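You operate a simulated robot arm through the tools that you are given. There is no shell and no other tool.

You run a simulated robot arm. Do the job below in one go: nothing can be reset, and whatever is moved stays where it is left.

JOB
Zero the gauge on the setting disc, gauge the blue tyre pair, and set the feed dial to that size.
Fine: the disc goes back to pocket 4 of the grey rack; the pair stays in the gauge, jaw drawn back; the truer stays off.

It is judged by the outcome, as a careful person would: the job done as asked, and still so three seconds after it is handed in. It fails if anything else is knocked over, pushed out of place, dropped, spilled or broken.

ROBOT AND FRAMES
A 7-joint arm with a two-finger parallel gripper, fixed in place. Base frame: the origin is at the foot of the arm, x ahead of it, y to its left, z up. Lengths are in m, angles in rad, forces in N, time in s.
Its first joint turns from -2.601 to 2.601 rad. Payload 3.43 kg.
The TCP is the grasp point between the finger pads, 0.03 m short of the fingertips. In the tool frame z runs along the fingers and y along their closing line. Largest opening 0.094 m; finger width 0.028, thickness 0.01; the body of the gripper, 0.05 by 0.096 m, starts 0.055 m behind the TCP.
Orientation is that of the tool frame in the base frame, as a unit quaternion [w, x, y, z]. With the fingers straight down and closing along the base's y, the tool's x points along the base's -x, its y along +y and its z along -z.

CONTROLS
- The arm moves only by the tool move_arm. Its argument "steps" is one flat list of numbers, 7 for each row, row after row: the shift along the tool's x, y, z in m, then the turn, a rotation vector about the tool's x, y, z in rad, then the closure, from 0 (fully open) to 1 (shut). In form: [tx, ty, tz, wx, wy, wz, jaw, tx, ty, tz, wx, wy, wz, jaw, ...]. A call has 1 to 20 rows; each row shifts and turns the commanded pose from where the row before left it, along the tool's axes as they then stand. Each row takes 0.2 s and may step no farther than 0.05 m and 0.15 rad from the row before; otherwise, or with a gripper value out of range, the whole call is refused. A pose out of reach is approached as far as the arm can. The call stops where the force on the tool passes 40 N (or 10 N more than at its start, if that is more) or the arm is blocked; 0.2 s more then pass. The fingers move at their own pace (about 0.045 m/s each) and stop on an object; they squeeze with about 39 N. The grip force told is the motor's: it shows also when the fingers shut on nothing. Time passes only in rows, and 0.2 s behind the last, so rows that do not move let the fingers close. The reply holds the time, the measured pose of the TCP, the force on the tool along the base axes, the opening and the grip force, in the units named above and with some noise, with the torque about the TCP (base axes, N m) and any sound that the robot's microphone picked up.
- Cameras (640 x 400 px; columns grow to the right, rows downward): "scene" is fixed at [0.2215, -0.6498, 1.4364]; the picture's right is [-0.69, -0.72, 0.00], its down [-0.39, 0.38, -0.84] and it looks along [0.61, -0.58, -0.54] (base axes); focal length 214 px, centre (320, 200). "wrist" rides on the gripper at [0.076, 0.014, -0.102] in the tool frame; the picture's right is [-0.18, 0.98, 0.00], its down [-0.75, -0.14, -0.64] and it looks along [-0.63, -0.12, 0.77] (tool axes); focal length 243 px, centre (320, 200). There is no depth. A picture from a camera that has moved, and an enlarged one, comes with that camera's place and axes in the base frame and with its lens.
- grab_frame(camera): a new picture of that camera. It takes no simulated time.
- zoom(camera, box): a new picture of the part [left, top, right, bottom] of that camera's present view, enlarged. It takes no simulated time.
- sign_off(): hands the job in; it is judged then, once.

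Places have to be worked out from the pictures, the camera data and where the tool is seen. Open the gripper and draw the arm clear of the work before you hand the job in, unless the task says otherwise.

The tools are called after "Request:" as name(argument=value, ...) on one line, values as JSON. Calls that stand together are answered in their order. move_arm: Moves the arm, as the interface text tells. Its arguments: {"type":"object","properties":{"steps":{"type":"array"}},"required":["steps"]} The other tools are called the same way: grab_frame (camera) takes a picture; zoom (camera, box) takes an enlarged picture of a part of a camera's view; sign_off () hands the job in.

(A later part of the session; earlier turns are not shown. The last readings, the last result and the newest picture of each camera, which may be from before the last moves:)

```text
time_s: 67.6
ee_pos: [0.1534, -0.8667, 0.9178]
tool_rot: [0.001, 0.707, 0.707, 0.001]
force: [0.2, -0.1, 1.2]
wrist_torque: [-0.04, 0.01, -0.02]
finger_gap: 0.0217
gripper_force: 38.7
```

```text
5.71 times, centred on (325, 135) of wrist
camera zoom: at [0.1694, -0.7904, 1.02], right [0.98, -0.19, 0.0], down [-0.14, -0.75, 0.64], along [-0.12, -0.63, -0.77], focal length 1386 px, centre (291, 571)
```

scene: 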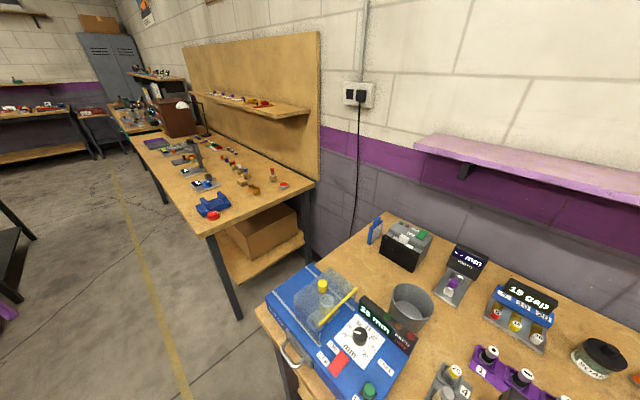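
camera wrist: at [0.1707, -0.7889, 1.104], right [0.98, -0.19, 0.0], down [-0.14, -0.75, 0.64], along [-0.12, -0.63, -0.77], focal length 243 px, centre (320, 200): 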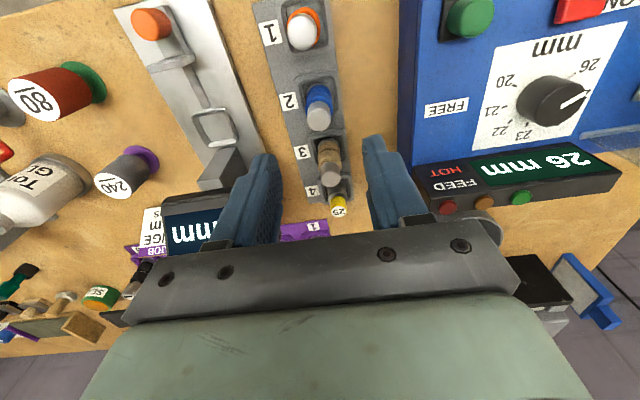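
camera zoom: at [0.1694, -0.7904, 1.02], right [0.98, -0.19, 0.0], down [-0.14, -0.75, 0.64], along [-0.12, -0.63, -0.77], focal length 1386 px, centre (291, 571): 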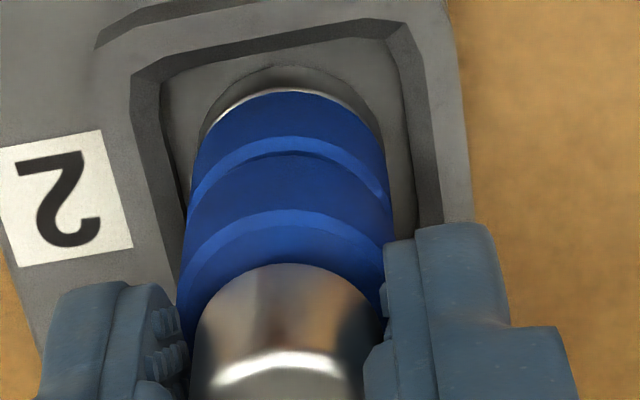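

The fingertips seem to reach about 5 mm onto the upper tyre (≈Ø22), not just the cap. I open, go 7 mm higher and grip again on the cap alone.

Request:
move_arm(steps=[0, 0, 0, 0, 0, 0, 0.8, 0, 0, 0, 0, 0, 0, 0.6, 0, 0, 0, 0, 0, 0, 0.6, 0, 0, -0.007, 0, 0, 0, 0.6, 0, 0, 0, 0, 0, 0, 0.6, 0, 0, 0, 0, 0, 0, 0.8, 0, 0, 0, 0, 0, 0, 1, 0, 0, 0, 0, 0, 0, 1, 0, 0, 0, 0, 0, 0, 1])

Request:
zoom(camera="wrist", box=[270, 90, 370, 190])

```text
time_s: 69.6
ee_pos: [0.1535, -0.8665, 0.924]
tool_rot: [0.001, 0.708, 0.706, 0.001]
force: [0.1, -1.3, 0.8]
wrist_torque: [0.01, 0.07, -0.01]
finger_gap: 0.0185
gripper_force: 39.3
```

```text
4.00 times, centred on (320, 140) of wrist
camera zoom: at [0.1692, -0.7904, 1.027], right [0.98, -0.19, 0.0], down [-0.14, -0.75, 0.64], along [-0.12, -0.63, -0.77], focal length 970 px, centre (320, 440)
```

zoom: 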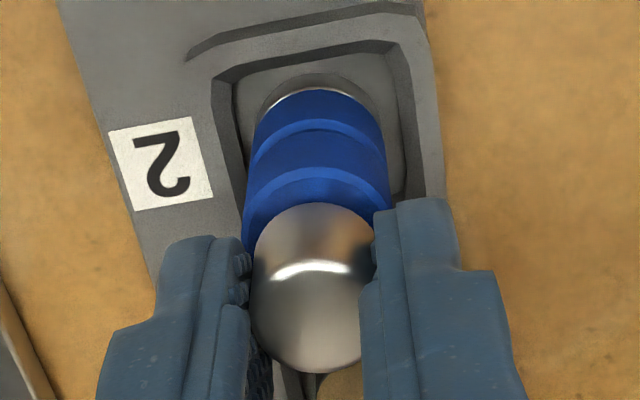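

Now the gap is 18.5 mm, on the cap alone. I lift the pair and carry it across to above the gauge seat.

Request:
move_arm(steps=[0, 0, -0.02, 0, 0, 0, 1, 0, 0, -0.04, 0, 0, 0, 1, 0, 0, -0.04, 0, 0, 0, 1, -0.0028, -0.0382, 0, 0, 0, 0, 1, -0.0028, -0.0382, 0, 0, 0, 0, 1, -0.0029, -0.0383, 0, 0, 0, 0, 1, 0, 0, 0, 0, 0, 0, 1, 0, 0, 0, 0, 0, 0, 1])

Request:
grab_frame(camera="wrist")

Request:
zoom(camera="wrist", box=[250, 20, 390, 200])

```text
time_s: 71.4
ee_pos: [0.0399, -0.8729, 1.024]
tool_rot: [0.0, 0.708, 0.706, 0.001]
force: [0.1, 0.2, -0.9]
wrist_torque: [-0.01, 0.01, 0.0]
finger_gap: 0.0187
gripper_force: 38.8
```

```text
taken
camera wrist: at [0.0541, -0.7977, 1.1271], right [0.98, -0.19, 0.0], down [-0.14, -0.75, 0.64], along [-0.12, -0.63, -0.77], focal length 243 px, centre (320, 200)
```

wrist: 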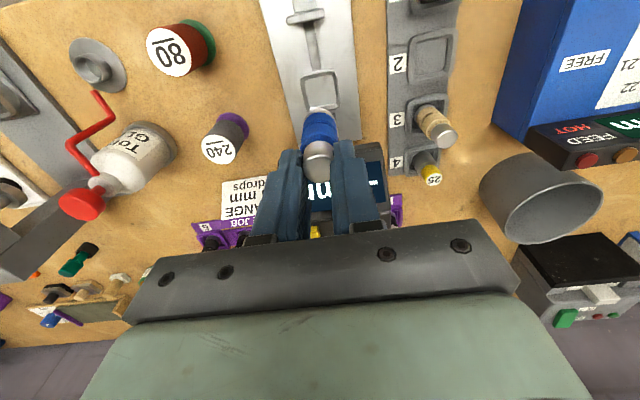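

```text
2.22 times, centred on (320, 110) of wrist
camera zoom: at [0.0541, -0.7977, 1.1271], right [0.98, -0.19, 0.0], down [-0.14, -0.75, 0.64], along [-0.12, -0.63, -0.77], focal length 539 px, centre (320, 400)
```

zoom: 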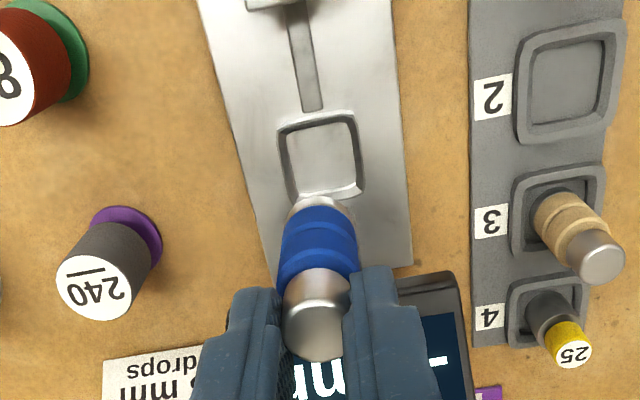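

The blue pair hangs over the seat. I lower it to just above the expected floor contact.

Request:
move_arm(steps=[-0.001, 0.0003, 0.03, 0, 0, 0, 1, 0, 0, 0.03, 0, 0, 0, 1, 0, 0, 0.02, 0, 0, 0, 1, 0, 0, 0, 0, 0, 0, 1])

Request:
zoom(camera="wrist", box=[250, 40, 390, 200])

```text
time_s: 72.4
ee_pos: [0.0397, -0.8773, 0.9439]
tool_rot: [0.001, 0.707, 0.707, 0.0]
force: [0.1, 0.2, -0.5]
wrist_torque: [-0.02, 0.02, -0.02]
finger_gap: 0.0184
gripper_force: 38.9
```

```text
2.50 times, centred on (320, 120) of wrist
camera zoom: at [0.0547, -0.7996, 1.0466], right [0.98, -0.19, 0.0], down [-0.14, -0.75, 0.64], along [-0.12, -0.63, -0.77], focal length 606 px, centre (320, 400)
```

zoom: 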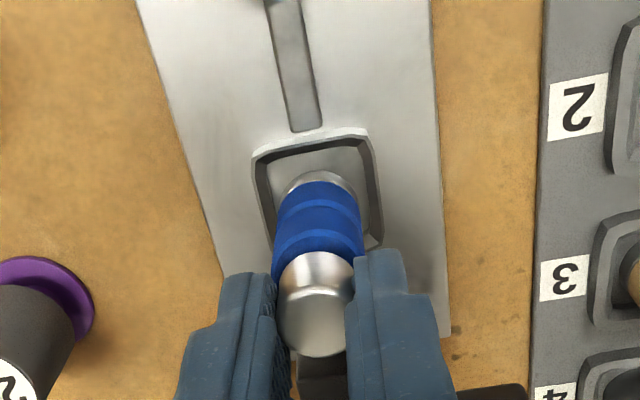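

Request:
move_arm(steps=[0, 0, 0.004, 0, 0, 0, 1, 0, 0, 0.004, 0, 0, 0, 1, 0, 0, 0.002, 0, 0, 0, 1, 0, 0, 0, 0, 0, 0, 1])

Request:
zoom(camera="wrist", box=[250, 40, 390, 200])

```text
time_s: 73.4
ee_pos: [0.0401, -0.8765, 0.9338]
tool_rot: [0.001, 0.708, 0.706, 0.001]
force: [0.1, -0.1, -1.0]
wrist_torque: [0.02, -0.03, 0.0]
finger_gap: 0.0187
gripper_force: 39.2
```

```text
2.50 times, centred on (320, 120) of wrist
camera zoom: at [0.0545, -0.7997, 1.0367], right [0.98, -0.19, 0.0], down [-0.14, -0.75, 0.64], along [-0.12, -0.63, -0.77], focal length 606 px, centre (320, 400)
```

zoom: 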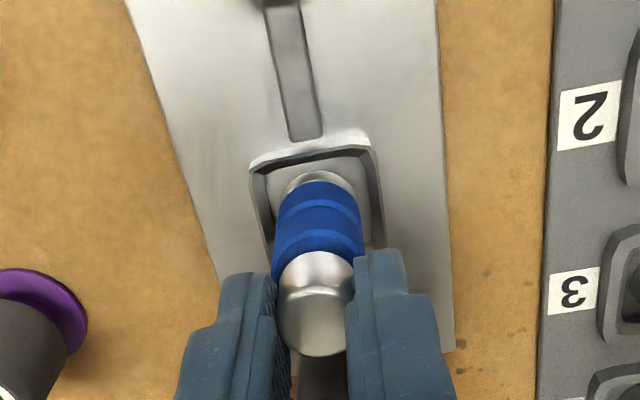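

Request:
move_arm(steps=[0, 0, 0.001, 0, 0, 0, 1, 0, 0, 0.001, 0, 0, 0, 1, 0, 0, 0.0005, 0, 0, 0, 1, 0, 0, 0, 0, 0, 0, 1])

```text
time_s: 74.4
ee_pos: [0.0396, -0.8753, 0.931]
tool_rot: [0.001, 0.708, 0.707, 0.001]
force: [-0.2, 0.1, -0.4]
wrist_torque: [0.02, 0.01, -0.04]
finger_gap: 0.0186
gripper_force: 38.9
```

Not yet touching at 0.9315; I continue in 1 mm steps.

Request:
move_arm(steps=[0, 0, 0.001, 0, 0, 0, 1, 0, 0, 0.001, 0, 0, 0, 1, 0, 0, 0, 0, 0, 0, 1])

```text
time_s: 75.2
ee_pos: [0.0402, -0.8762, 0.9309]
tool_rot: [0.001, 0.708, 0.706, 0.0]
force: [0.8, -1.9, 12.5]
wrist_torque: [-0.11, -0.07, -0.01]
finger_gap: 0.0184
gripper_force: 38.7
```

Contact at 12.5 N: the pair is on the seat floor. I release, rise, and check how it stands.

Request:
move_arm(steps=[0, 0, -0.0006, 0, 0, 0, 0.8, 0, 0, 0, 0, 0, 0, 0.45, 0, 0, 0, 0, 0, 0, 0.45, 0, 0, 0, 0, 0, 0, 0.45, 0, 0, -0.02, 0, 0, 0, 0.45, 0, 0, -0.04, 0, 0, 0, 0.45, 0.045, 0, -0.04, 0, 0, 0, 0.45, 0, 0, -0.04, 0, 0, 0, 0.45, 0, 0, 0, 0, 0, 0, 0.45])

Request:
grab_frame(camera="wrist")

Request:
zoom(camera="wrist", box=[260, 50, 400, 230])

```text
refused: row 7 steps farther than a row can; nothing moved
```

```text
taken
camera wrist: at [0.0545, -0.7993, 1.0332], right [0.98, -0.19, 0.0], down [-0.14, -0.75, 0.64], along [-0.12, -0.63, -0.77], focal length 243 px, centre (320, 200)
```

wrist: 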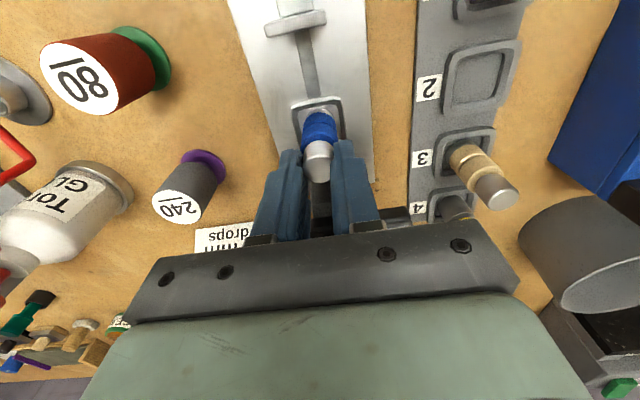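

```text
2.22 times, centred on (330, 140) of wrist
camera zoom: at [0.0545, -0.7993, 1.0332], right [0.98, -0.19, 0.0], down [-0.14, -0.75, 0.64], along [-0.12, -0.63, -0.77], focal length 539 px, centre (298, 333)
```

zoom: 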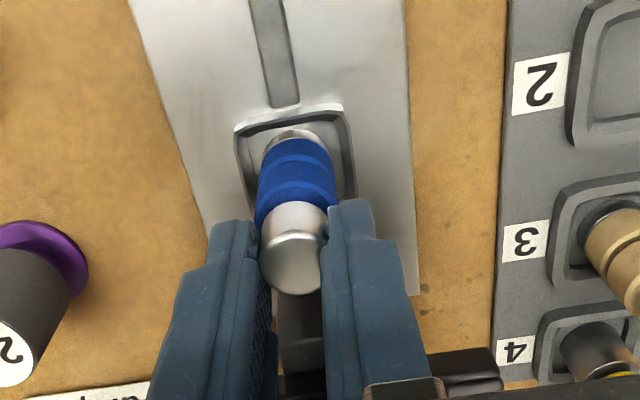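

One row was too long, so nothing moved; the pair is still held in the seat. I repeat with shorter rows.

Request:
move_arm(steps=[0, 0, -0.0006, 0, 0, 0, 0.8, 0, 0, 0, 0, 0, 0, 0.45, 0, 0, 0, 0, 0, 0, 0.45, 0, 0, 0, 0, 0, 0, 0.45, 0, 0, -0.02, 0, 0, 0, 0.45, 0, 0, -0.04, 0, 0, 0, 0.45, 0.022, 0, -0.04, 0, 0, 0, 0.45, 0.023, 0, -0.04, 0, 0, 0, 0.45, 0, 0, 0, 0, 0, 0, 0.45])

Request:
grab_frame(camera="wrist")

Request:
zoom(camera="wrist", box=[260, 50, 400, 230])

```text
time_s: 77.2
ee_pos: [0.0411, -0.8312, 1.071]
tool_rot: [0.0, 0.708, 0.706, 0.001]
force: [0.6, -0.1, 0.8]
wrist_torque: [0.02, -0.02, 0.01]
finger_gap: 0.0516
gripper_force: 0.0
```

```text
taken
camera wrist: at [0.0547, -0.7547, 1.1736], right [0.98, -0.19, 0.0], down [-0.14, -0.75, 0.64], along [-0.12, -0.63, -0.77], focal length 243 px, centre (320, 200)
```

wrist: 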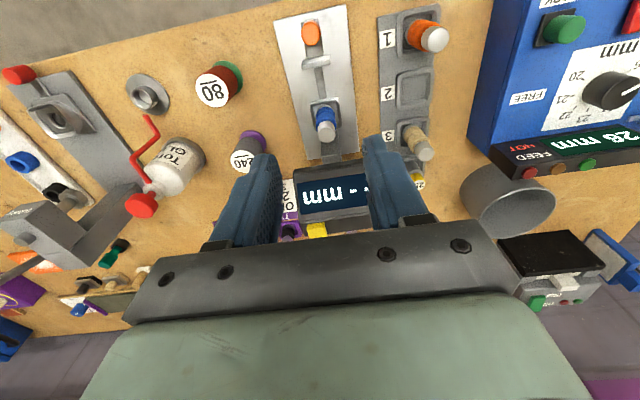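

```text
2.22 times, centred on (330, 140) of wrist
camera zoom: at [0.0547, -0.7547, 1.1736], right [0.98, -0.19, 0.0], down [-0.14, -0.75, 0.64], along [-0.12, -0.63, -0.77], focal length 539 px, centre (298, 333)
```

zoom: 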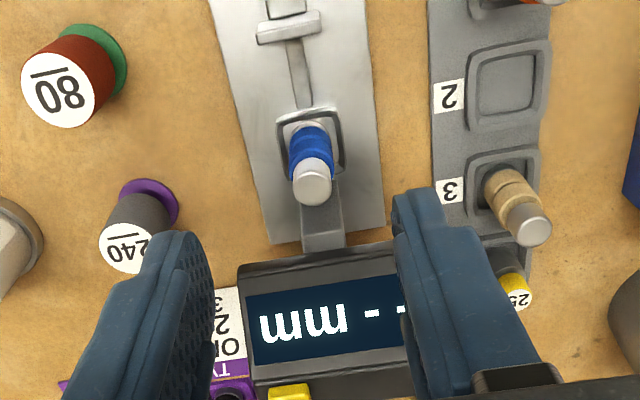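

The blue pair stands upright in the seat, display "--". I go over the knob, lower around it and grip it.

Request:
move_arm(steps=[0.027, 0, 0.02, 0, 0, 0, 0.45, 0.027, 0, 0.02, 0, 0, 0, 0.45, 0, 0, 0.04, 0, 0, 0, 0.45, 0, 0, 0.04, 0, 0, 0, 0.45, 0, 0, 0.035, 0, 0, 0, 0.45, 0, 0, 0.019, 0, 0, 0, 0.45, 0, 0, 0, 0, 0, 0, 0.45])

Request:
zoom(camera="wrist", box=[230, 60, 410, 260])

```text
time_s: 78.8
ee_pos: [0.0384, -0.7763, 0.8954]
tool_rot: [0.001, 0.708, 0.707, 0.0]
force: [0.6, 0.9, 0.1]
wrist_torque: [0.01, 0.01, 0.03]
finger_gap: 0.0517
gripper_force: 0.1
```

```text
2.00 times, centred on (320, 160) of wrist
camera zoom: at [0.0545, -0.7006, 0.9985], right [0.98, -0.19, 0.0], down [-0.14, -0.75, 0.64], along [-0.12, -0.63, -0.77], focal length 485 px, centre (320, 280)
```

zoom: 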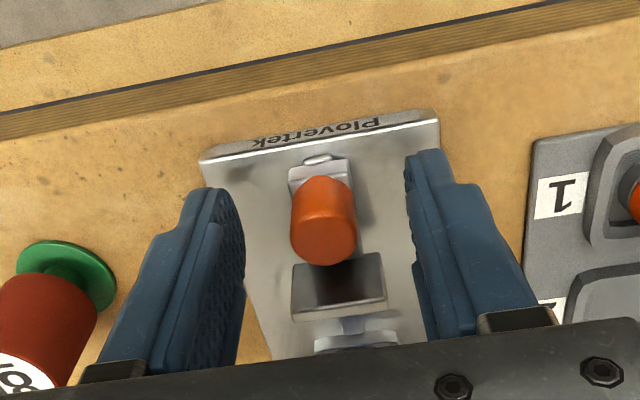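

Request:
move_arm(steps=[0, 0.0004, 0, 0, 0, 0, 0.7, 0, 0, 0, 0, 0, 0, 0.9, 0, 0, 0, 0, 0, 0, 0.9, 0, 0, 0, 0, 0, 0, 0.9, -0.01, 0.0003, 0, 0, 0, 0, 0.9, -0.01, 0.0003, 0, 0, 0, 0, 0.9, 0, 0, 0, 0, 0, 0, 0.9])

```text
time_s: 80.4
ee_pos: [0.0403, -0.7969, 0.8957]
tool_rot: [-0.001, 0.708, 0.706, 0.001]
force: [-7.0, -0.8, -10.2]
wrist_torque: [0.01, 0.56, -0.05]
finger_gap: 0.019
gripper_force: 44.9
```

The jaw moves with the knob. I slide on 25 mm with a little easing down, then slow.

Request:
move_arm(steps=[-0.01, 0, 0.0005, 0, 0, 0, 0.9, -0.01, 0, 0, 0, 0, 0, 0.9, -0.006, 0, 0, 0, 0, 0, 0.9, 0, 0, 0, 0, 0, 0, 0.9])

Request:
zoom(camera="wrist", box=[230, 60, 410, 260])

```text
time_s: 81.4
ee_pos: [0.0399, -0.8237, 0.8952]
tool_rot: [0.0, 0.709, 0.706, 0.001]
force: [-10.6, 0.8, -2.5]
wrist_torque: [0.41, 0.69, -0.07]
finger_gap: 0.0189
gripper_force: 45.2
```

```text
2.00 times, centred on (320, 160) of wrist
camera zoom: at [0.0552, -0.7468, 0.9987], right [0.98, -0.19, 0.0], down [-0.14, -0.75, 0.64], along [-0.12, -0.63, -0.77], focal length 485 px, centre (320, 280)
```

zoom: 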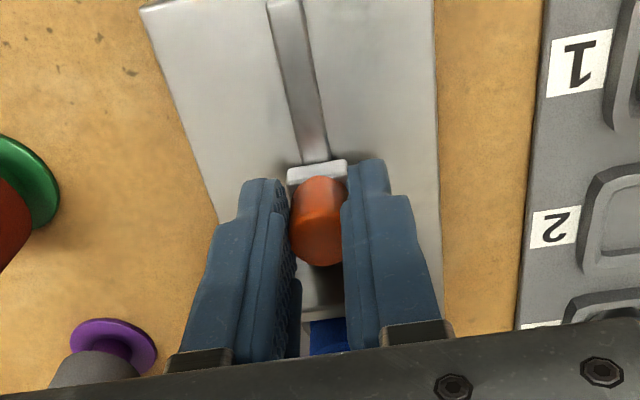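

Request:
move_arm(steps=[-0.002, -0.0006, 0, 0, 0, 0, 0.9, -0.002, 0, 0, 0, 0, 0, 0.9, -0.002, 0, 0, 0, 0, 0, 0.9, 0, 0, 0, 0, 0, 0, 0.9])

```text
time_s: 82.4
ee_pos: [0.0402, -0.8286, 0.896]
tool_rot: [0.001, 0.707, 0.707, 0.001]
force: [-7.9, 1.7, 7.2]
wrist_torque: [-0.02, 0.6, -0.03]
finger_gap: 0.019
gripper_force: 44.5
```

Request:
move_arm(steps=[-0.001, -0.0004, -0.0003, 0, 0, 0, 0.9, -0.001, 0, 0, 0, 0, 0, 0.9, 0, 0, 0, 0, 0, 0, 0.9])

```text
time_s: 83.2
ee_pos: [0.04, -0.8298, 0.895]
tool_rot: [-0.001, 0.708, 0.706, 0.002]
force: [-3.7, 14.3, 4.7]
wrist_torque: [-0.05, 0.49, 0.0]
finger_gap: 0.0185
gripper_force: 44.9
```

Contact: 14 N along y. I release the knob and rise to the reading pose.

Request:
move_arm(steps=[0.0005, 0, 0, 0, 0, 0, 0.7, 0, 0, 0, 0, 0, 0, 0.45, 0, 0, 0, 0, 0, 0, 0.45, 0, 0, -0.03, 0, 0, 0, 0.45, 0, 0, -0.05, 0, 0, 0, 0.45, 0, 0, -0.05, 0, 0, 0, 0.45, 0, 0, -0.045, 0, 0, 0, 0.45, 0, 0, 0, 0, 0, 0, 0.45])

Request:
grab_frame(camera="wrist")

Request:
zoom(camera="wrist", box=[260, 50, 400, 230])

```text
time_s: 85.0
ee_pos: [0.0388, -0.8292, 1.0729]
tool_rot: [-0.001, 0.707, 0.707, 0.001]
force: [-0.3, -0.1, 0.1]
wrist_torque: [-0.01, -0.02, 0.01]
finger_gap: 0.0517
gripper_force: 0.0
```

```text
taken
camera wrist: at [0.054, -0.7533, 1.1755], right [0.98, -0.19, 0.0], down [-0.14, -0.75, 0.64], along [-0.12, -0.63, -0.77], focal length 243 px, centre (320, 200)
```

wrist: 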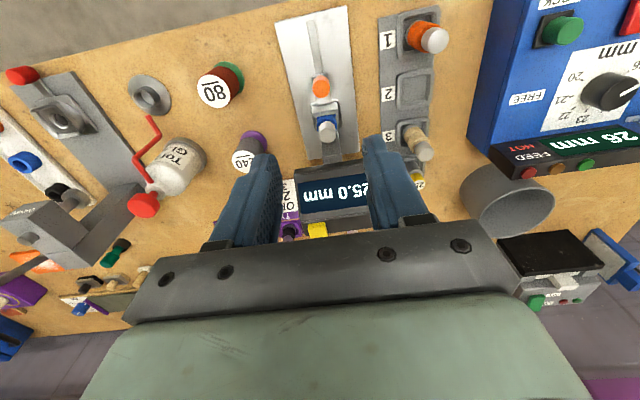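

```text
2.22 times, centred on (330, 140) of wrist
camera zoom: at [0.054, -0.7533, 1.1755], right [0.98, -0.19, 0.0], down [-0.14, -0.75, 0.64], along [-0.12, -0.63, -0.77], focal length 539 px, centre (298, 333)
```

zoom: 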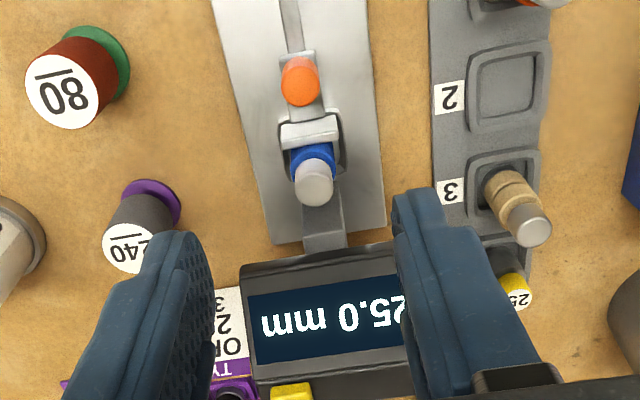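

Request:
zoom(camera="wrist", box=[290, 160, 380, 220])

Request:
zoom(camera="wrist", box=[300, 70, 350, 160])

```text
6.67 times, centred on (335, 190) of wrist
camera zoom: at [0.054, -0.7533, 1.1755], right [0.98, -0.19, 0.0], down [-0.14, -0.75, 0.64], along [-0.12, -0.63, -0.77], focal length 1618 px, centre (220, 267)
```

zoom: 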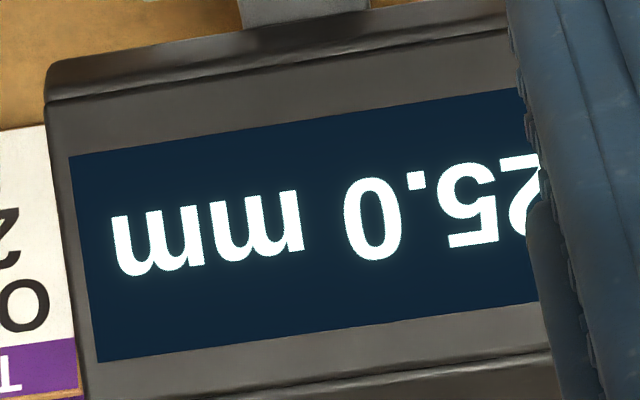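

```text
4.44 times, centred on (325, 115) of wrist
camera zoom: at [0.054, -0.7533, 1.1755], right [0.98, -0.19, 0.0], down [-0.14, -0.75, 0.64], along [-0.12, -0.63, -0.77], focal length 1078 px, centre (298, 578)
```

zoom: 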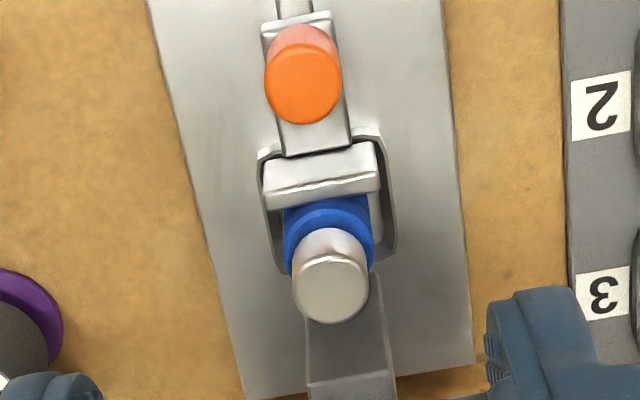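

The display shows 25.0 mm with the jaw on the blue pair, but by eye and by the finger gap (21.7 mm when I briefly held the tyre) I'd expect less. I take a side view to see whether the jaw truly touches the tyre.

Request:
move_arm(steps=[-0.003, -0.0447, 0, 0, 0, 0, 0.45, -0.003, -0.0447, 0, 0, 0, 0, 0.45, -0.003, -0.0447, 0, 0, 0, 0, 0.45, -0.003, -0.0447, 0, 0, 0, 0, 0.45, 0, 0, 0, 0, 0, -0.1428, 0.45, 0, 0, 0, 0, 0, -0.1428, 0.45, 0, 0, 0, 0, 0, -0.1428, 0.45, 0, 0, 0, 0, 0, -0.1428, 0.45, 0, 0, 0, 0, 0, -0.1428, 0.45, 0, 0, 0, 0, 0, -0.1428, 0.45, 0, 0, 0, 0, 0, -0.1428, 0.45, 0, 0, 0, 0, 0, -0.1428, 0.45, 0, 0, 0, 0, 0, -0.1428, 0.45, 0, 0, 0, 0, 0, -0.1428, 0.45, 0, 0, 0, 0, 0, -0.1428, 0.45, 0, 0, 0, 0, 0, 0, 0.45])

Request:
grab_frame(camera="wrist")

Request:
zoom(camera="wrist", box=[270, 150, 400, 240])

```text
time_s: 88.4
ee_pos: [-0.1392, -0.8425, 1.0716]
tool_rot: [0.001, 0.0, 1.0, 0.0]
force: [0.2, -0.2, 0.3]
wrist_torque: [0.04, 0.01, 0.0]
finger_gap: 0.0517
gripper_force: 0.0
```

```text
taken
camera wrist: at [-0.215, -0.8276, 1.1734], right [0.18, 0.98, 0.0], down [0.75, -0.14, 0.64], along [0.63, -0.12, -0.77], focal length 243 px, centre (320, 200)
```

wrist: 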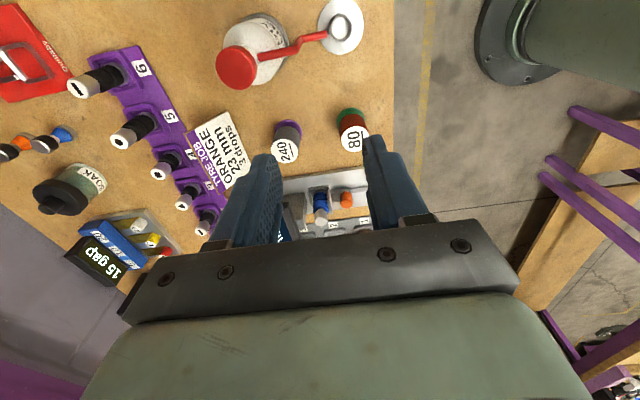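

```text
4.44 times, centred on (335, 195) of wrist
camera zoom: at [-0.215, -0.8276, 1.1734], right [0.18, 0.98, 0.0], down [0.75, -0.14, 0.64], along [0.63, -0.12, -0.77], focal length 1078 px, centre (253, 222)
```

zoom: 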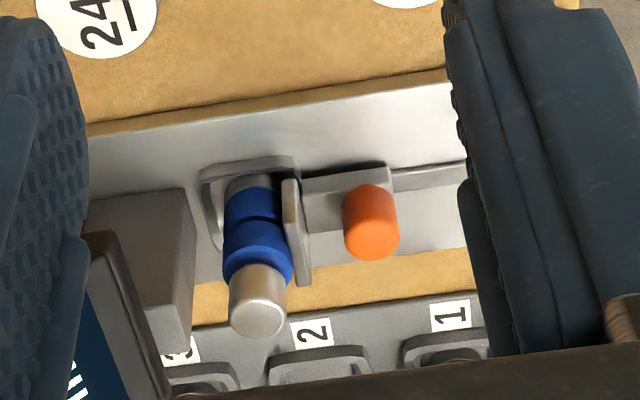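

Request:
zoom(camera="wrist", box=[300, 175, 360, 220])

```text
8.89 times, centred on (330, 198) of wrist
camera zoom: at [-0.215, -0.8276, 1.1734], right [0.18, 0.98, 0.0], down [0.75, -0.14, 0.64], along [0.63, -0.12, -0.77], focal length 2157 px, centre (231, 222)
```

zoom: 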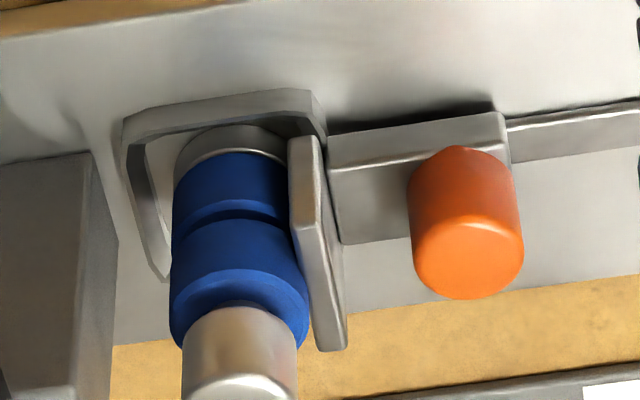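

Request:
zoom(camera="wrist", box=[310, 182, 340, 212])

```text
13.33 times, centred on (325, 197) of wrist
camera zoom: at [-0.215, -0.8276, 1.1734], right [0.18, 0.98, 0.0], down [0.75, -0.14, 0.64], along [0.63, -0.12, -0.77], focal length 3235 px, centre (253, 240)
```

zoom: 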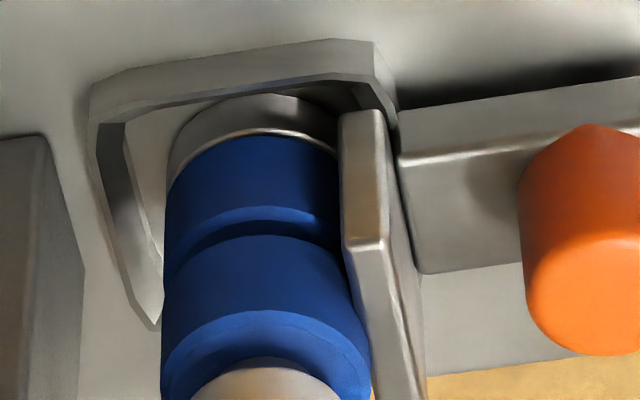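

In the side view the jaw plate does bear on the tyre, and its shoulder is tapered, which explains the narrow 21.7 mm grip; the tyre measures roughly 24.5 mm by eye. To be sure of the reading I go back, press the jaw on once more and read again.

Request:
move_arm(steps=[0, 0, 0, 0, 0, 0.1428, 0.45, 0, 0, 0, 0, 0, 0.1428, 0.45, 0, 0, 0, 0, 0, 0.1428, 0.45, 0, 0, 0, 0, 0, 0.1428, 0.45, 0, 0, 0, 0, 0, 0.1428, 0.45, 0, 0, 0, 0, 0, 0.1428, 0.45, 0, 0, 0, 0, 0, 0.1428, 0.45, 0, 0, 0, 0, 0, 0.1428, 0.45, 0, 0, 0, 0, 0, 0.1428, 0.45, 0, 0, 0, 0, 0, 0.1428, 0.45, 0, 0, 0, 0, 0, 0.1428, 0.45, 0.003, 0.0449, 0, 0, 0, 0, 0.45, 0.003, 0.0449, 0, 0, 0, 0, 0.45, 0.003, 0.0449, 0, 0, 0, 0, 0.45, 0.003, 0.0449, 0, 0, 0, 0, 0.45, 0, 0, 0, 0, 0, 0, 0.45])

Request:
grab_frame(camera="wrist")

Request:
zoom(camera="wrist", box=[290, 60, 380, 220])

```text
time_s: 91.8
ee_pos: [0.04, -0.8301, 1.0705]
tool_rot: [0.0, 0.708, 0.706, 0.0]
force: [-0.5, -0.1, 0.4]
wrist_torque: [-0.01, 0.01, -0.01]
finger_gap: 0.0516
gripper_force: 0.0
```

```text
taken
camera wrist: at [0.0547, -0.7543, 1.1733], right [0.98, -0.19, 0.0], down [-0.14, -0.75, 0.64], along [-0.12, -0.63, -0.77], focal length 243 px, centre (320, 200)
```

wrist: 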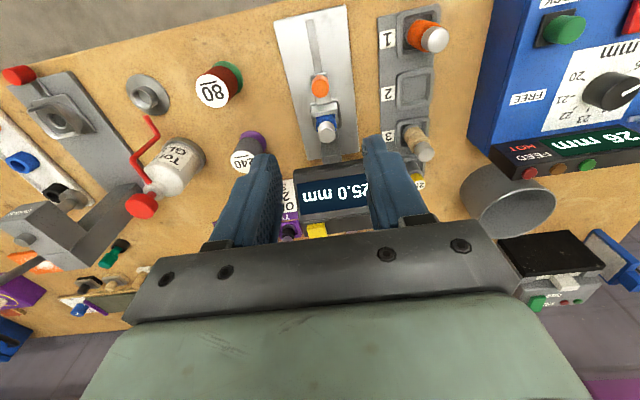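

```text
2.50 times, centred on (335, 140) of wrist
camera zoom: at [0.0547, -0.7543, 1.1733], right [0.98, -0.19, 0.0], down [-0.14, -0.75, 0.64], along [-0.12, -0.63, -0.77], focal length 606 px, centre (282, 350)
```

zoom: 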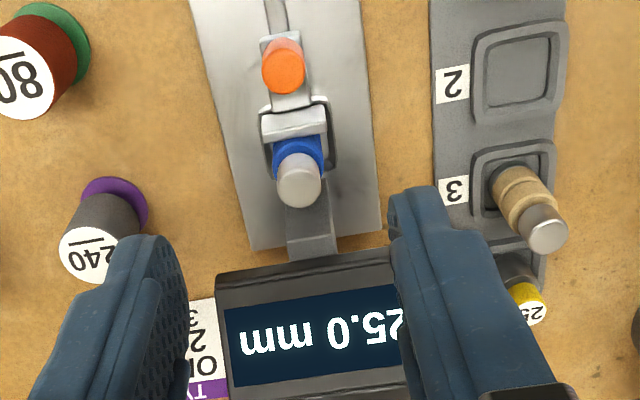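

Reading still 25.0. I lower onto the knob again and press the jaw on with a firmer push.

Request:
move_arm(steps=[0, 0, 0.045, 0, 0, 0, 0.45, 0, 0, 0.045, 0, 0, 0, 0.45, 0, 0, 0.045, 0, 0, 0, 0.45, 0, 0, 0.025, 0, 0, 0, 0.45, 0, 0, 0.0145, 0, 0, 0, 0.45, 0, 0, 0, 0, 0, 0, 0.45, 0, 0, 0, 0, 0, 0, 0.7, 0, 0, 0, 0, 0, 0, 0.9, 0, 0, 0, 0, 0, 0, 0.9, 0, 0, 0, 0, 0, 0, 0.9])

```text
time_s: 94.0
ee_pos: [0.0398, -0.8302, 0.8949]
tool_rot: [0.0, 0.708, 0.707, 0.0]
force: [-2.6, -0.5, -2.3]
wrist_torque: [-0.05, 0.47, 0.01]
finger_gap: 0.0189
gripper_force: 44.8
```

Request:
move_arm(steps=[-0.001, 0, 0, 0, 0, 0, 0.9, -0.001, 0, 0, 0, 0, 0, 0.9, 0, 0, 0, 0, 0, 0, 0.9])

```text
time_s: 94.8
ee_pos: [0.0396, -0.8315, 0.8946]
tool_rot: [-0.001, 0.708, 0.706, 0.001]
force: [-7.1, 13.8, -17.2]
wrist_torque: [-0.1, 0.64, 0.0]
finger_gap: 0.0187
gripper_force: 45.1
```

Request:
move_arm(steps=[-0.001, 0, 0.0008, 0, 0, 0, 0.9, 0, 0, 0, 0, 0, 0, 0.9])

```text
time_s: 95.4
ee_pos: [0.0401, -0.8318, 0.8952]
tool_rot: [-0.002, 0.708, 0.707, 0.002]
force: [-8.6, 24.8, -16.0]
wrist_torque: [0.29, 0.64, 0.01]
finger_gap: 0.0184
gripper_force: 44.7
```

Firmly blocked at 25 N. I release and read the display once more.

Request:
move_arm(steps=[0.002, 0, 0, 0, 0, 0, 0.9, 0, 0, 0, 0, 0, 0, 0.7, 0, 0, 0, 0, 0, 0, 0.45, 0, 0, 0, 0, 0, 0, 0.45, 0, 0, -0.03, 0, 0, 0, 0.45, 0, 0, -0.05, 0, 0, 0, 0.45, 0, 0, -0.05, 0, 0, 0, 0.45, 0, 0, -0.045, 0, 0, 0, 0.45, 0, 0, 0, 0, 0, 0, 0.45])

Request:
grab_frame(camera="wrist")

Request:
zoom(camera="wrist", box=[290, 60, 380, 220])

```text
time_s: 97.4
ee_pos: [0.0414, -0.8306, 1.0719]
tool_rot: [0.0, 0.707, 0.707, 0.001]
force: [-0.7, -0.3, -0.4]
wrist_torque: [-0.01, -0.05, -0.02]
finger_gap: 0.0516
gripper_force: 0.2
```

```text
taken
camera wrist: at [0.0564, -0.755, 1.1736], right [0.98, -0.19, 0.0], down [-0.14, -0.75, 0.64], along [-0.12, -0.63, -0.77], focal length 243 px, centre (320, 200)
```

wrist: 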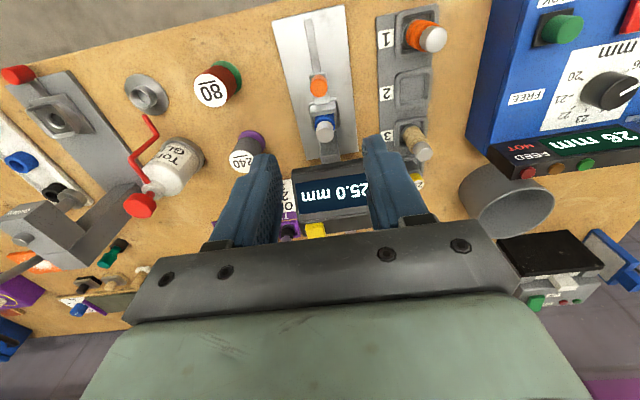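

```text
2.50 times, centred on (335, 140) of wrist
camera zoom: at [0.0564, -0.755, 1.1736], right [0.98, -0.19, 0.0], down [-0.14, -0.75, 0.64], along [-0.12, -0.63, -0.77], focal length 606 px, centre (282, 350)
```

zoom: 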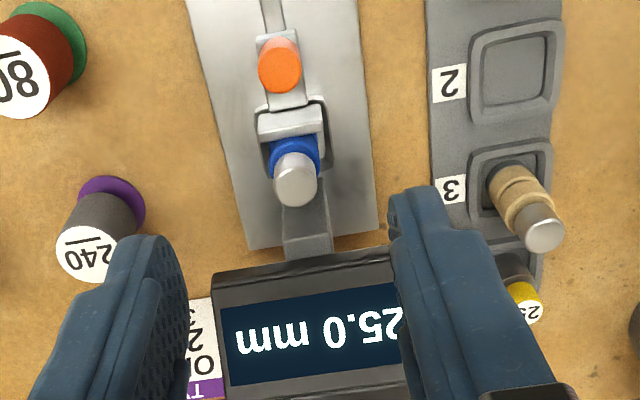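

The reading is steady at 25.0 mm after a 25 N press, so the blue pair is 25 mm. Now I lower onto the knob and draw the jaw back.

Request:
move_arm(steps=[0, -0.0008, 0.045, 0, 0, 0, 0.45, 0, 0, 0.045, 0, 0, 0, 0.45, 0, 0, 0.045, 0, 0, 0, 0.45, 0, 0, 0.025, 0, 0, 0, 0.45, 0, 0, 0.0145, 0, 0, 0, 0.45, 0, 0, 0, 0, 0, 0, 0.45, 0, 0, 0, 0, 0, 0, 0.7, 0, 0, 0, 0, 0, 0, 0.9, 0, 0, 0, 0, 0, 0, 0.9, 0, 0, 0, 0, 0, 0, 0.9, 0.01, -0.0002, 0, 0, 0, 0, 0.9, 0.01, -0.0002, 0, 0, 0, 0, 0.9, 0, 0, 0, 0, 0, 0, 0.9])

```text
time_s: 100.2
ee_pos: [0.0406, -0.8113, 0.8965]
tool_rot: [0.002, 0.708, 0.707, 0.0]
force: [2.7, 0.0, 0.3]
wrist_torque: [-0.07, 0.35, -0.01]
finger_gap: 0.0189
gripper_force: 45.1
```

Request:
move_arm(steps=[0.01, -0.0002, 0, 0, 0, 0, 0.9, 0.01, -0.0002, 0, 0, 0, 0, 0.9, 0.01, -0.0002, 0, 0, 0, 0, 0.9, 0.003, 0, 0, 0, 0, 0, 0.9, 0, 0, 0, 0, 0, 0, 0.9])

```text
time_s: 101.4
ee_pos: [0.0413, -0.7775, 0.8957]
tool_rot: [0.001, 0.708, 0.707, 0.001]
force: [13.5, 0.3, 8.6]
wrist_torque: [-0.15, 0.05, 0.05]
finger_gap: 0.0187
gripper_force: 45.1
```

Jaw is back. I let go, rise, and move over to the truer for a close look at the dial and the LOCK/FREE control.

Request:
move_arm(steps=[0, 0, 0, 0, 0, 0, 0.7, 0, 0, 0, 0, 0, 0, 0.45, 0, 0, 0, 0, 0, 0, 0.45, 0, 0, -0.03, 0, 0, 0, 0.45, 0, 0, -0.05, 0, 0, 0, 0.45, 0, 0, -0.05, 0, 0, 0, 0.45, 0, 0, -0.045, 0, 0, 0, 0.45, -0.003, 0.044, 0, 0, 0, 0, 0.45, -0.003, 0.044, 0, 0, 0, 0, 0.45, -0.003, 0.044, 0, 0, 0, 0, 0.45, -0.003, 0.044, 0, 0, 0, 0, 0.45, -0.003, 0.044, 0, 0, 0, 0, 0.45, -0.003, 0.044, 0, 0, 0, 0, 0.45, 0, 0, 0, 0, 0, 0, 0.45])

Request:
grab_frame(camera="wrist")

Request:
zoom(camera="wrist", box=[220, 60, 440, 230])

```text
time_s: 104.4
ee_pos: [0.3025, -0.7963, 1.0705]
tool_rot: [0.0, 0.708, 0.706, 0.0]
force: [-0.6, 0.0, 0.3]
wrist_torque: [0.0, 0.01, -0.01]
finger_gap: 0.0516
gripper_force: 0.0
```

```text
taken
camera wrist: at [0.3172, -0.7209, 1.173], right [0.98, -0.19, 0.0], down [-0.14, -0.75, 0.64], along [-0.12, -0.63, -0.77], focal length 243 px, centre (320, 200)
```

wrist: 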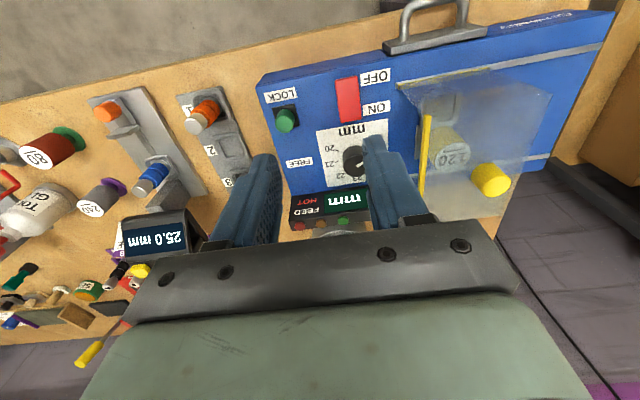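

```text
2.35 times, centred on (330, 145) of wrist
camera zoom: at [0.3172, -0.7209, 1.173], right [0.98, -0.19, 0.0], down [-0.14, -0.75, 0.64], along [-0.12, -0.63, -0.77], focal length 571 px, centre (296, 329)
```

zoom: 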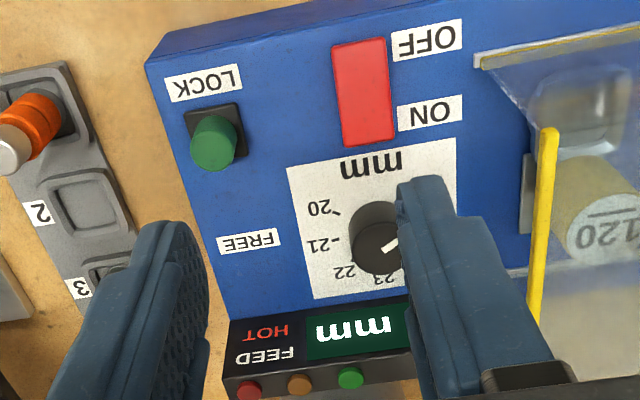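

The gauge display is visible at the left with the pair in place; I enlarge it and the dial for exact reading.

Request:
zoom(camera="wrist", box=[80, 80, 240, 270])

Request:
zoom(camera="wrist", box=[310, 110, 400, 210])

Request:
zoom(camera="wrist", box=[250, 70, 340, 180])

Request:
zoom(camera="scene", box=[310, 290, 430, 400])

```text
2.11 times, centred on (160, 175) of wrist
camera zoom: at [0.3172, -0.7209, 1.173], right [0.98, -0.19, 0.0], down [-0.14, -0.75, 0.64], along [-0.12, -0.63, -0.77], focal length 511 px, centre (657, 253)
```

zoom: 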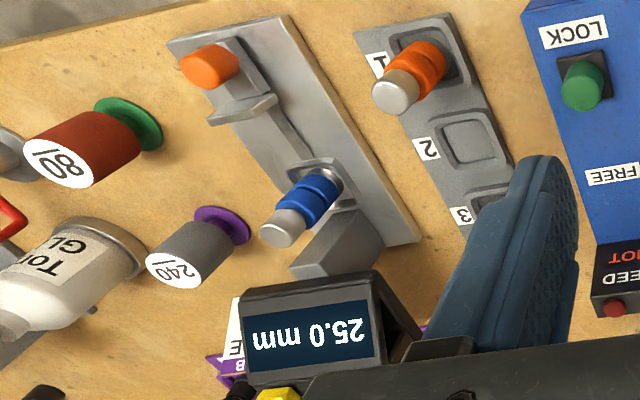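

```text
4.00 times, centred on (355, 160) of wrist
camera zoom: at [0.3172, -0.7209, 1.173], right [0.98, -0.19, 0.0], down [-0.14, -0.75, 0.64], along [-0.12, -0.63, -0.77], focal length 970 px, centre (180, 360)
```

zoom: 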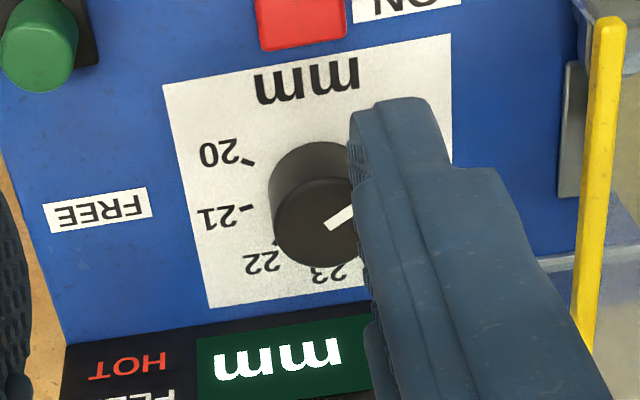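

```text
3.64 times, centred on (295, 125) of wrist
camera zoom: at [0.3172, -0.7209, 1.173], right [0.98, -0.19, 0.0], down [-0.14, -0.75, 0.64], along [-0.12, -0.63, -0.77], focal length 882 px, centre (411, 473)
```

zoom: 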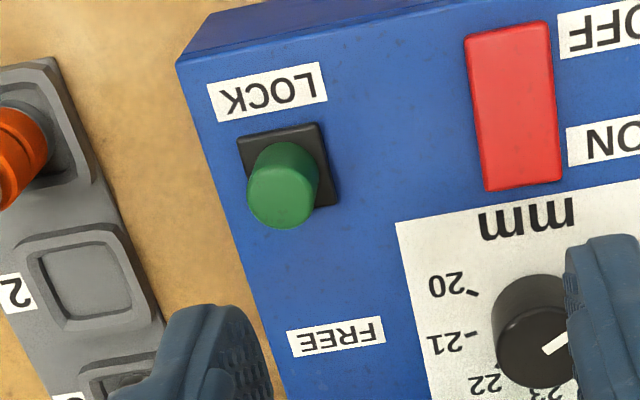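

```text
3.64 times, centred on (370, 345) of scene
camera zoom: at [0.2215, -0.6498, 1.4364], right [-0.69, -0.72, 0.0], down [-0.39, 0.38, -0.84], along [0.61, -0.58, -0.54], focal length 780 px, centre (138, -327)
```

zoom: 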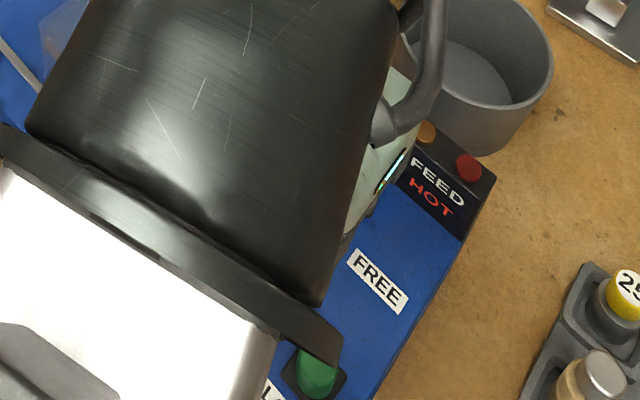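

The gauge shows 25.0 mm with the pair in it and the jaw back. The dial stands at 26 and the green knob is a slider at LOCK (≈(0.2615, -0.813, top 0.926)) that should slide in -y to FREE. I move above it.

Request:
move_arm(steps=[-0.008, -0.0205, 0.02, 0, 0, 0, 0.45, -0.008, -0.0205, 0.03, 0, 0, 0, 0.45, 0, 0, 0.03, 0, 0, 0, 0.45, 0, 0, 0, 0, 0, 0, 0.45])

Request:
grab_frame(camera="wrist")

Request:
zoom(camera="wrist", box=[240, 50, 400, 230])

```text
time_s: 105.4
ee_pos: [0.2605, -0.8142, 0.99]
tool_rot: [0.0, 0.707, 0.707, 0.001]
force: [-0.4, -1.3, -0.2]
wrist_torque: [0.02, 0.01, 0.02]
finger_gap: 0.0516
gripper_force: 0.0
```

```text
taken
camera wrist: at [0.2764, -0.7372, 1.0934], right [0.98, -0.19, 0.0], down [-0.14, -0.75, 0.64], along [-0.12, -0.63, -0.77], focal length 243 px, centre (320, 200)
```

wrist: 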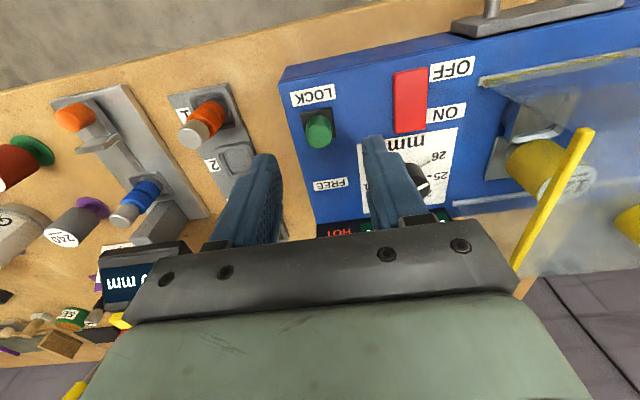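

```text
2.22 times, centred on (320, 140) of wrist
camera zoom: at [0.2764, -0.7372, 1.0934], right [0.98, -0.19, 0.0], down [-0.14, -0.75, 0.64], along [-0.12, -0.63, -0.77], focal length 539 px, centre (320, 333)
```

zoom: 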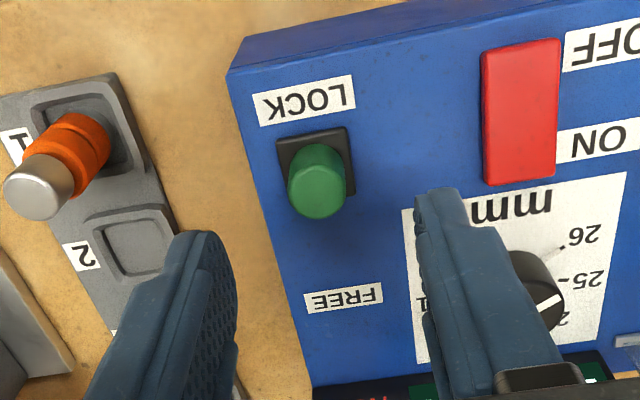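

The green knob lies on the tool axis. I lower so the fingertips straddle it just above the truer's top face.

Request:
move_arm(steps=[-0.001, -0.0008, 0.02, 0, 0, 0, 0.45, 0, 0, 0.02, 0, 0, 0, 0.45, 0, 0, 0.009, 0, 0, 0, 0.45, 0, 0, 0, 0, 0, 0, 0.45])

Request:
zoom(camera="wrist", box=[230, 60, 410, 250])

```text
time_s: 106.4
ee_pos: [0.2605, -0.8126, 0.942]
tool_rot: [0.001, 0.708, 0.707, 0.001]
force: [-0.1, -0.6, 0.0]
wrist_torque: [-0.02, 0.02, 0.02]
finger_gap: 0.0515
gripper_force: 0.0
```

```text
2.11 times, centred on (320, 155) of wrist
camera zoom: at [0.2754, -0.7375, 1.0445], right [0.98, -0.19, 0.0], down [-0.14, -0.75, 0.64], along [-0.12, -0.63, -0.77], focal length 511 px, centre (320, 295)
```

zoom: 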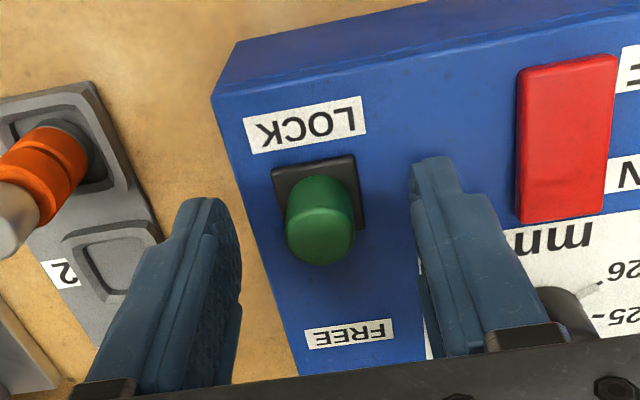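

Request:
move_arm(steps=[0, 0, 0, 0, 0, 0, 0.7, 0, 0, 0, 0, 0, 0, 0.9, 0, 0, 0, 0, 0, 0, 0.9, 0, 0, 0, 0, 0, 0, 0.9])

```text
time_s: 107.4
ee_pos: [0.2603, -0.814, 0.942]
tool_rot: [0.0, 0.707, 0.707, 0.0]
force: [-3.2, 0.1, 0.1]
wrist_torque: [0.02, 0.43, 0.02]
finger_gap: 0.0184
gripper_force: 45.2
```

Gripped the green slider (18.4 mm, no side load). I slide it in -y towards FREE in small steps, watching the force.

Request:
move_arm(steps=[-0.005, 0, 0, 0, 0, 0, 0.9, -0.005, 0, 0, 0, 0, 0, 0.9, 0, 0, 0, 0, 0, 0, 0.9])

Request:
zoom(camera="wrist", box=[230, 60, 410, 250])

```text
time_s: 108.2
ee_pos: [0.2611, -0.823, 0.9416]
tool_rot: [0.0, 0.708, 0.706, 0.0]
force: [-5.6, 0.1, -2.0]
wrist_torque: [0.2, 0.45, -0.03]
finger_gap: 0.0185
gripper_force: 45.5
```

```text
2.11 times, centred on (320, 155) of wrist
camera zoom: at [0.2751, -0.7476, 1.0446], right [0.98, -0.19, 0.0], down [-0.14, -0.75, 0.64], along [-0.12, -0.63, -0.77], focal length 511 px, centre (320, 295)
```

zoom: 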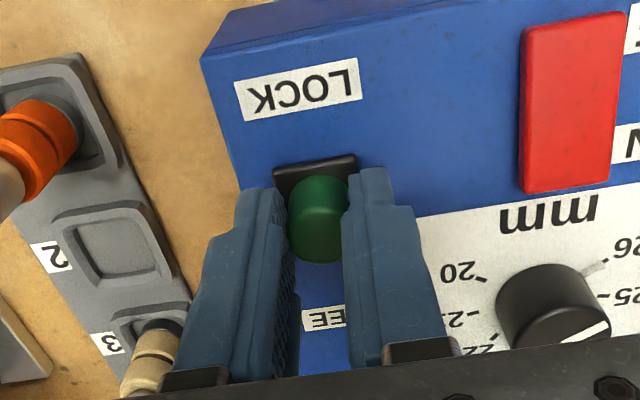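

It is indeed a slider, moving freely away from LOCK. I continue towards FREE.

Request:
move_arm(steps=[-0.007, 0, 0, 0, 0, 0, 0.9, -0.007, 0, 0, 0, 0, 0, 0.9, -0.005, 0, 0, 0, 0, 0, 0.9, 0, 0, 0, 0, 0, 0, 0.9])

Request:
zoom(camera="wrist", box=[230, 60, 410, 250])

```text
time_s: 109.2
ee_pos: [0.2602, -0.8423, 0.941]
tool_rot: [0.0, 0.708, 0.706, 0.001]
force: [-9.0, 0.4, -2.9]
wrist_torque: [0.12, 0.57, 0.01]
finger_gap: 0.0184
gripper_force: 44.6
```

```text
2.11 times, centred on (320, 155) of wrist
camera zoom: at [0.2752, -0.7666, 1.0446], right [0.98, -0.19, 0.0], down [-0.14, -0.75, 0.64], along [-0.12, -0.63, -0.77], focal length 511 px, centre (320, 295)
```

zoom: 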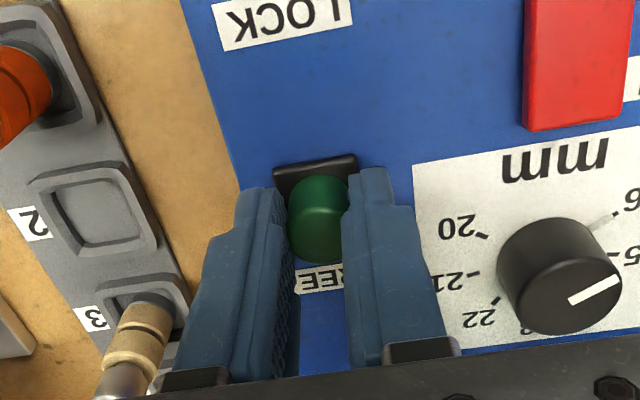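

Request:
move_arm(steps=[-0.003, -0.0006, 0, 0, 0, 0, 0.9, -0.003, 0, 0, 0, 0, 0, 0.9, -0.003, 0, 0, 0, 0, 0, 0.9, 0, 0, 0, 0, 0, 0, 0.9])

Request:
zoom(camera="wrist", box=[230, 60, 410, 250])

```text
time_s: 110.2
ee_pos: [0.2606, -0.852, 0.942]
tool_rot: [-0.001, 0.708, 0.706, 0.002]
force: [-6.2, -1.1, -10.9]
wrist_torque: [0.01, 0.49, -0.01]
finger_gap: 0.0187
gripper_force: 45.4
```

```text
2.11 times, centred on (320, 155) of wrist
camera zoom: at [0.275, -0.7758, 1.0447], right [0.98, -0.19, 0.0], down [-0.14, -0.75, 0.64], along [-0.12, -0.63, -0.77], focal length 511 px, centre (320, 295)
```

zoom: 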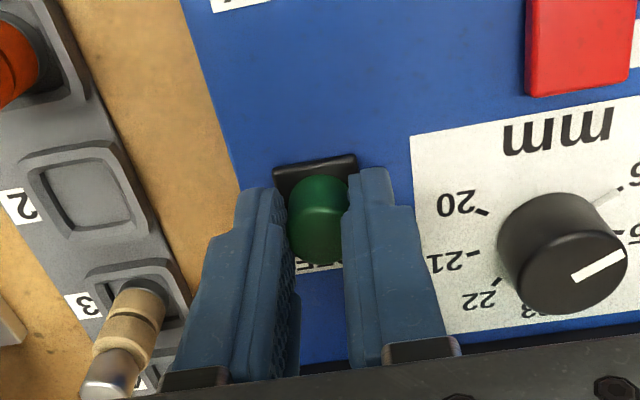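

Request:
move_arm(steps=[-0.002, 0, 0.0006, 0, 0, 0, 0.9, -0.002, 0, 0, 0, 0, 0, 0.9, 0, 0, 0, 0, 0, 0, 0.9])

```text
time_s: 111.0
ee_pos: [0.2597, -0.8558, 0.9407]
tool_rot: [0.0, 0.708, 0.707, 0.002]
force: [-6.0, 10.6, -9.2]
wrist_torque: [0.07, 0.45, -0.01]
finger_gap: 0.0184
gripper_force: 44.9
```

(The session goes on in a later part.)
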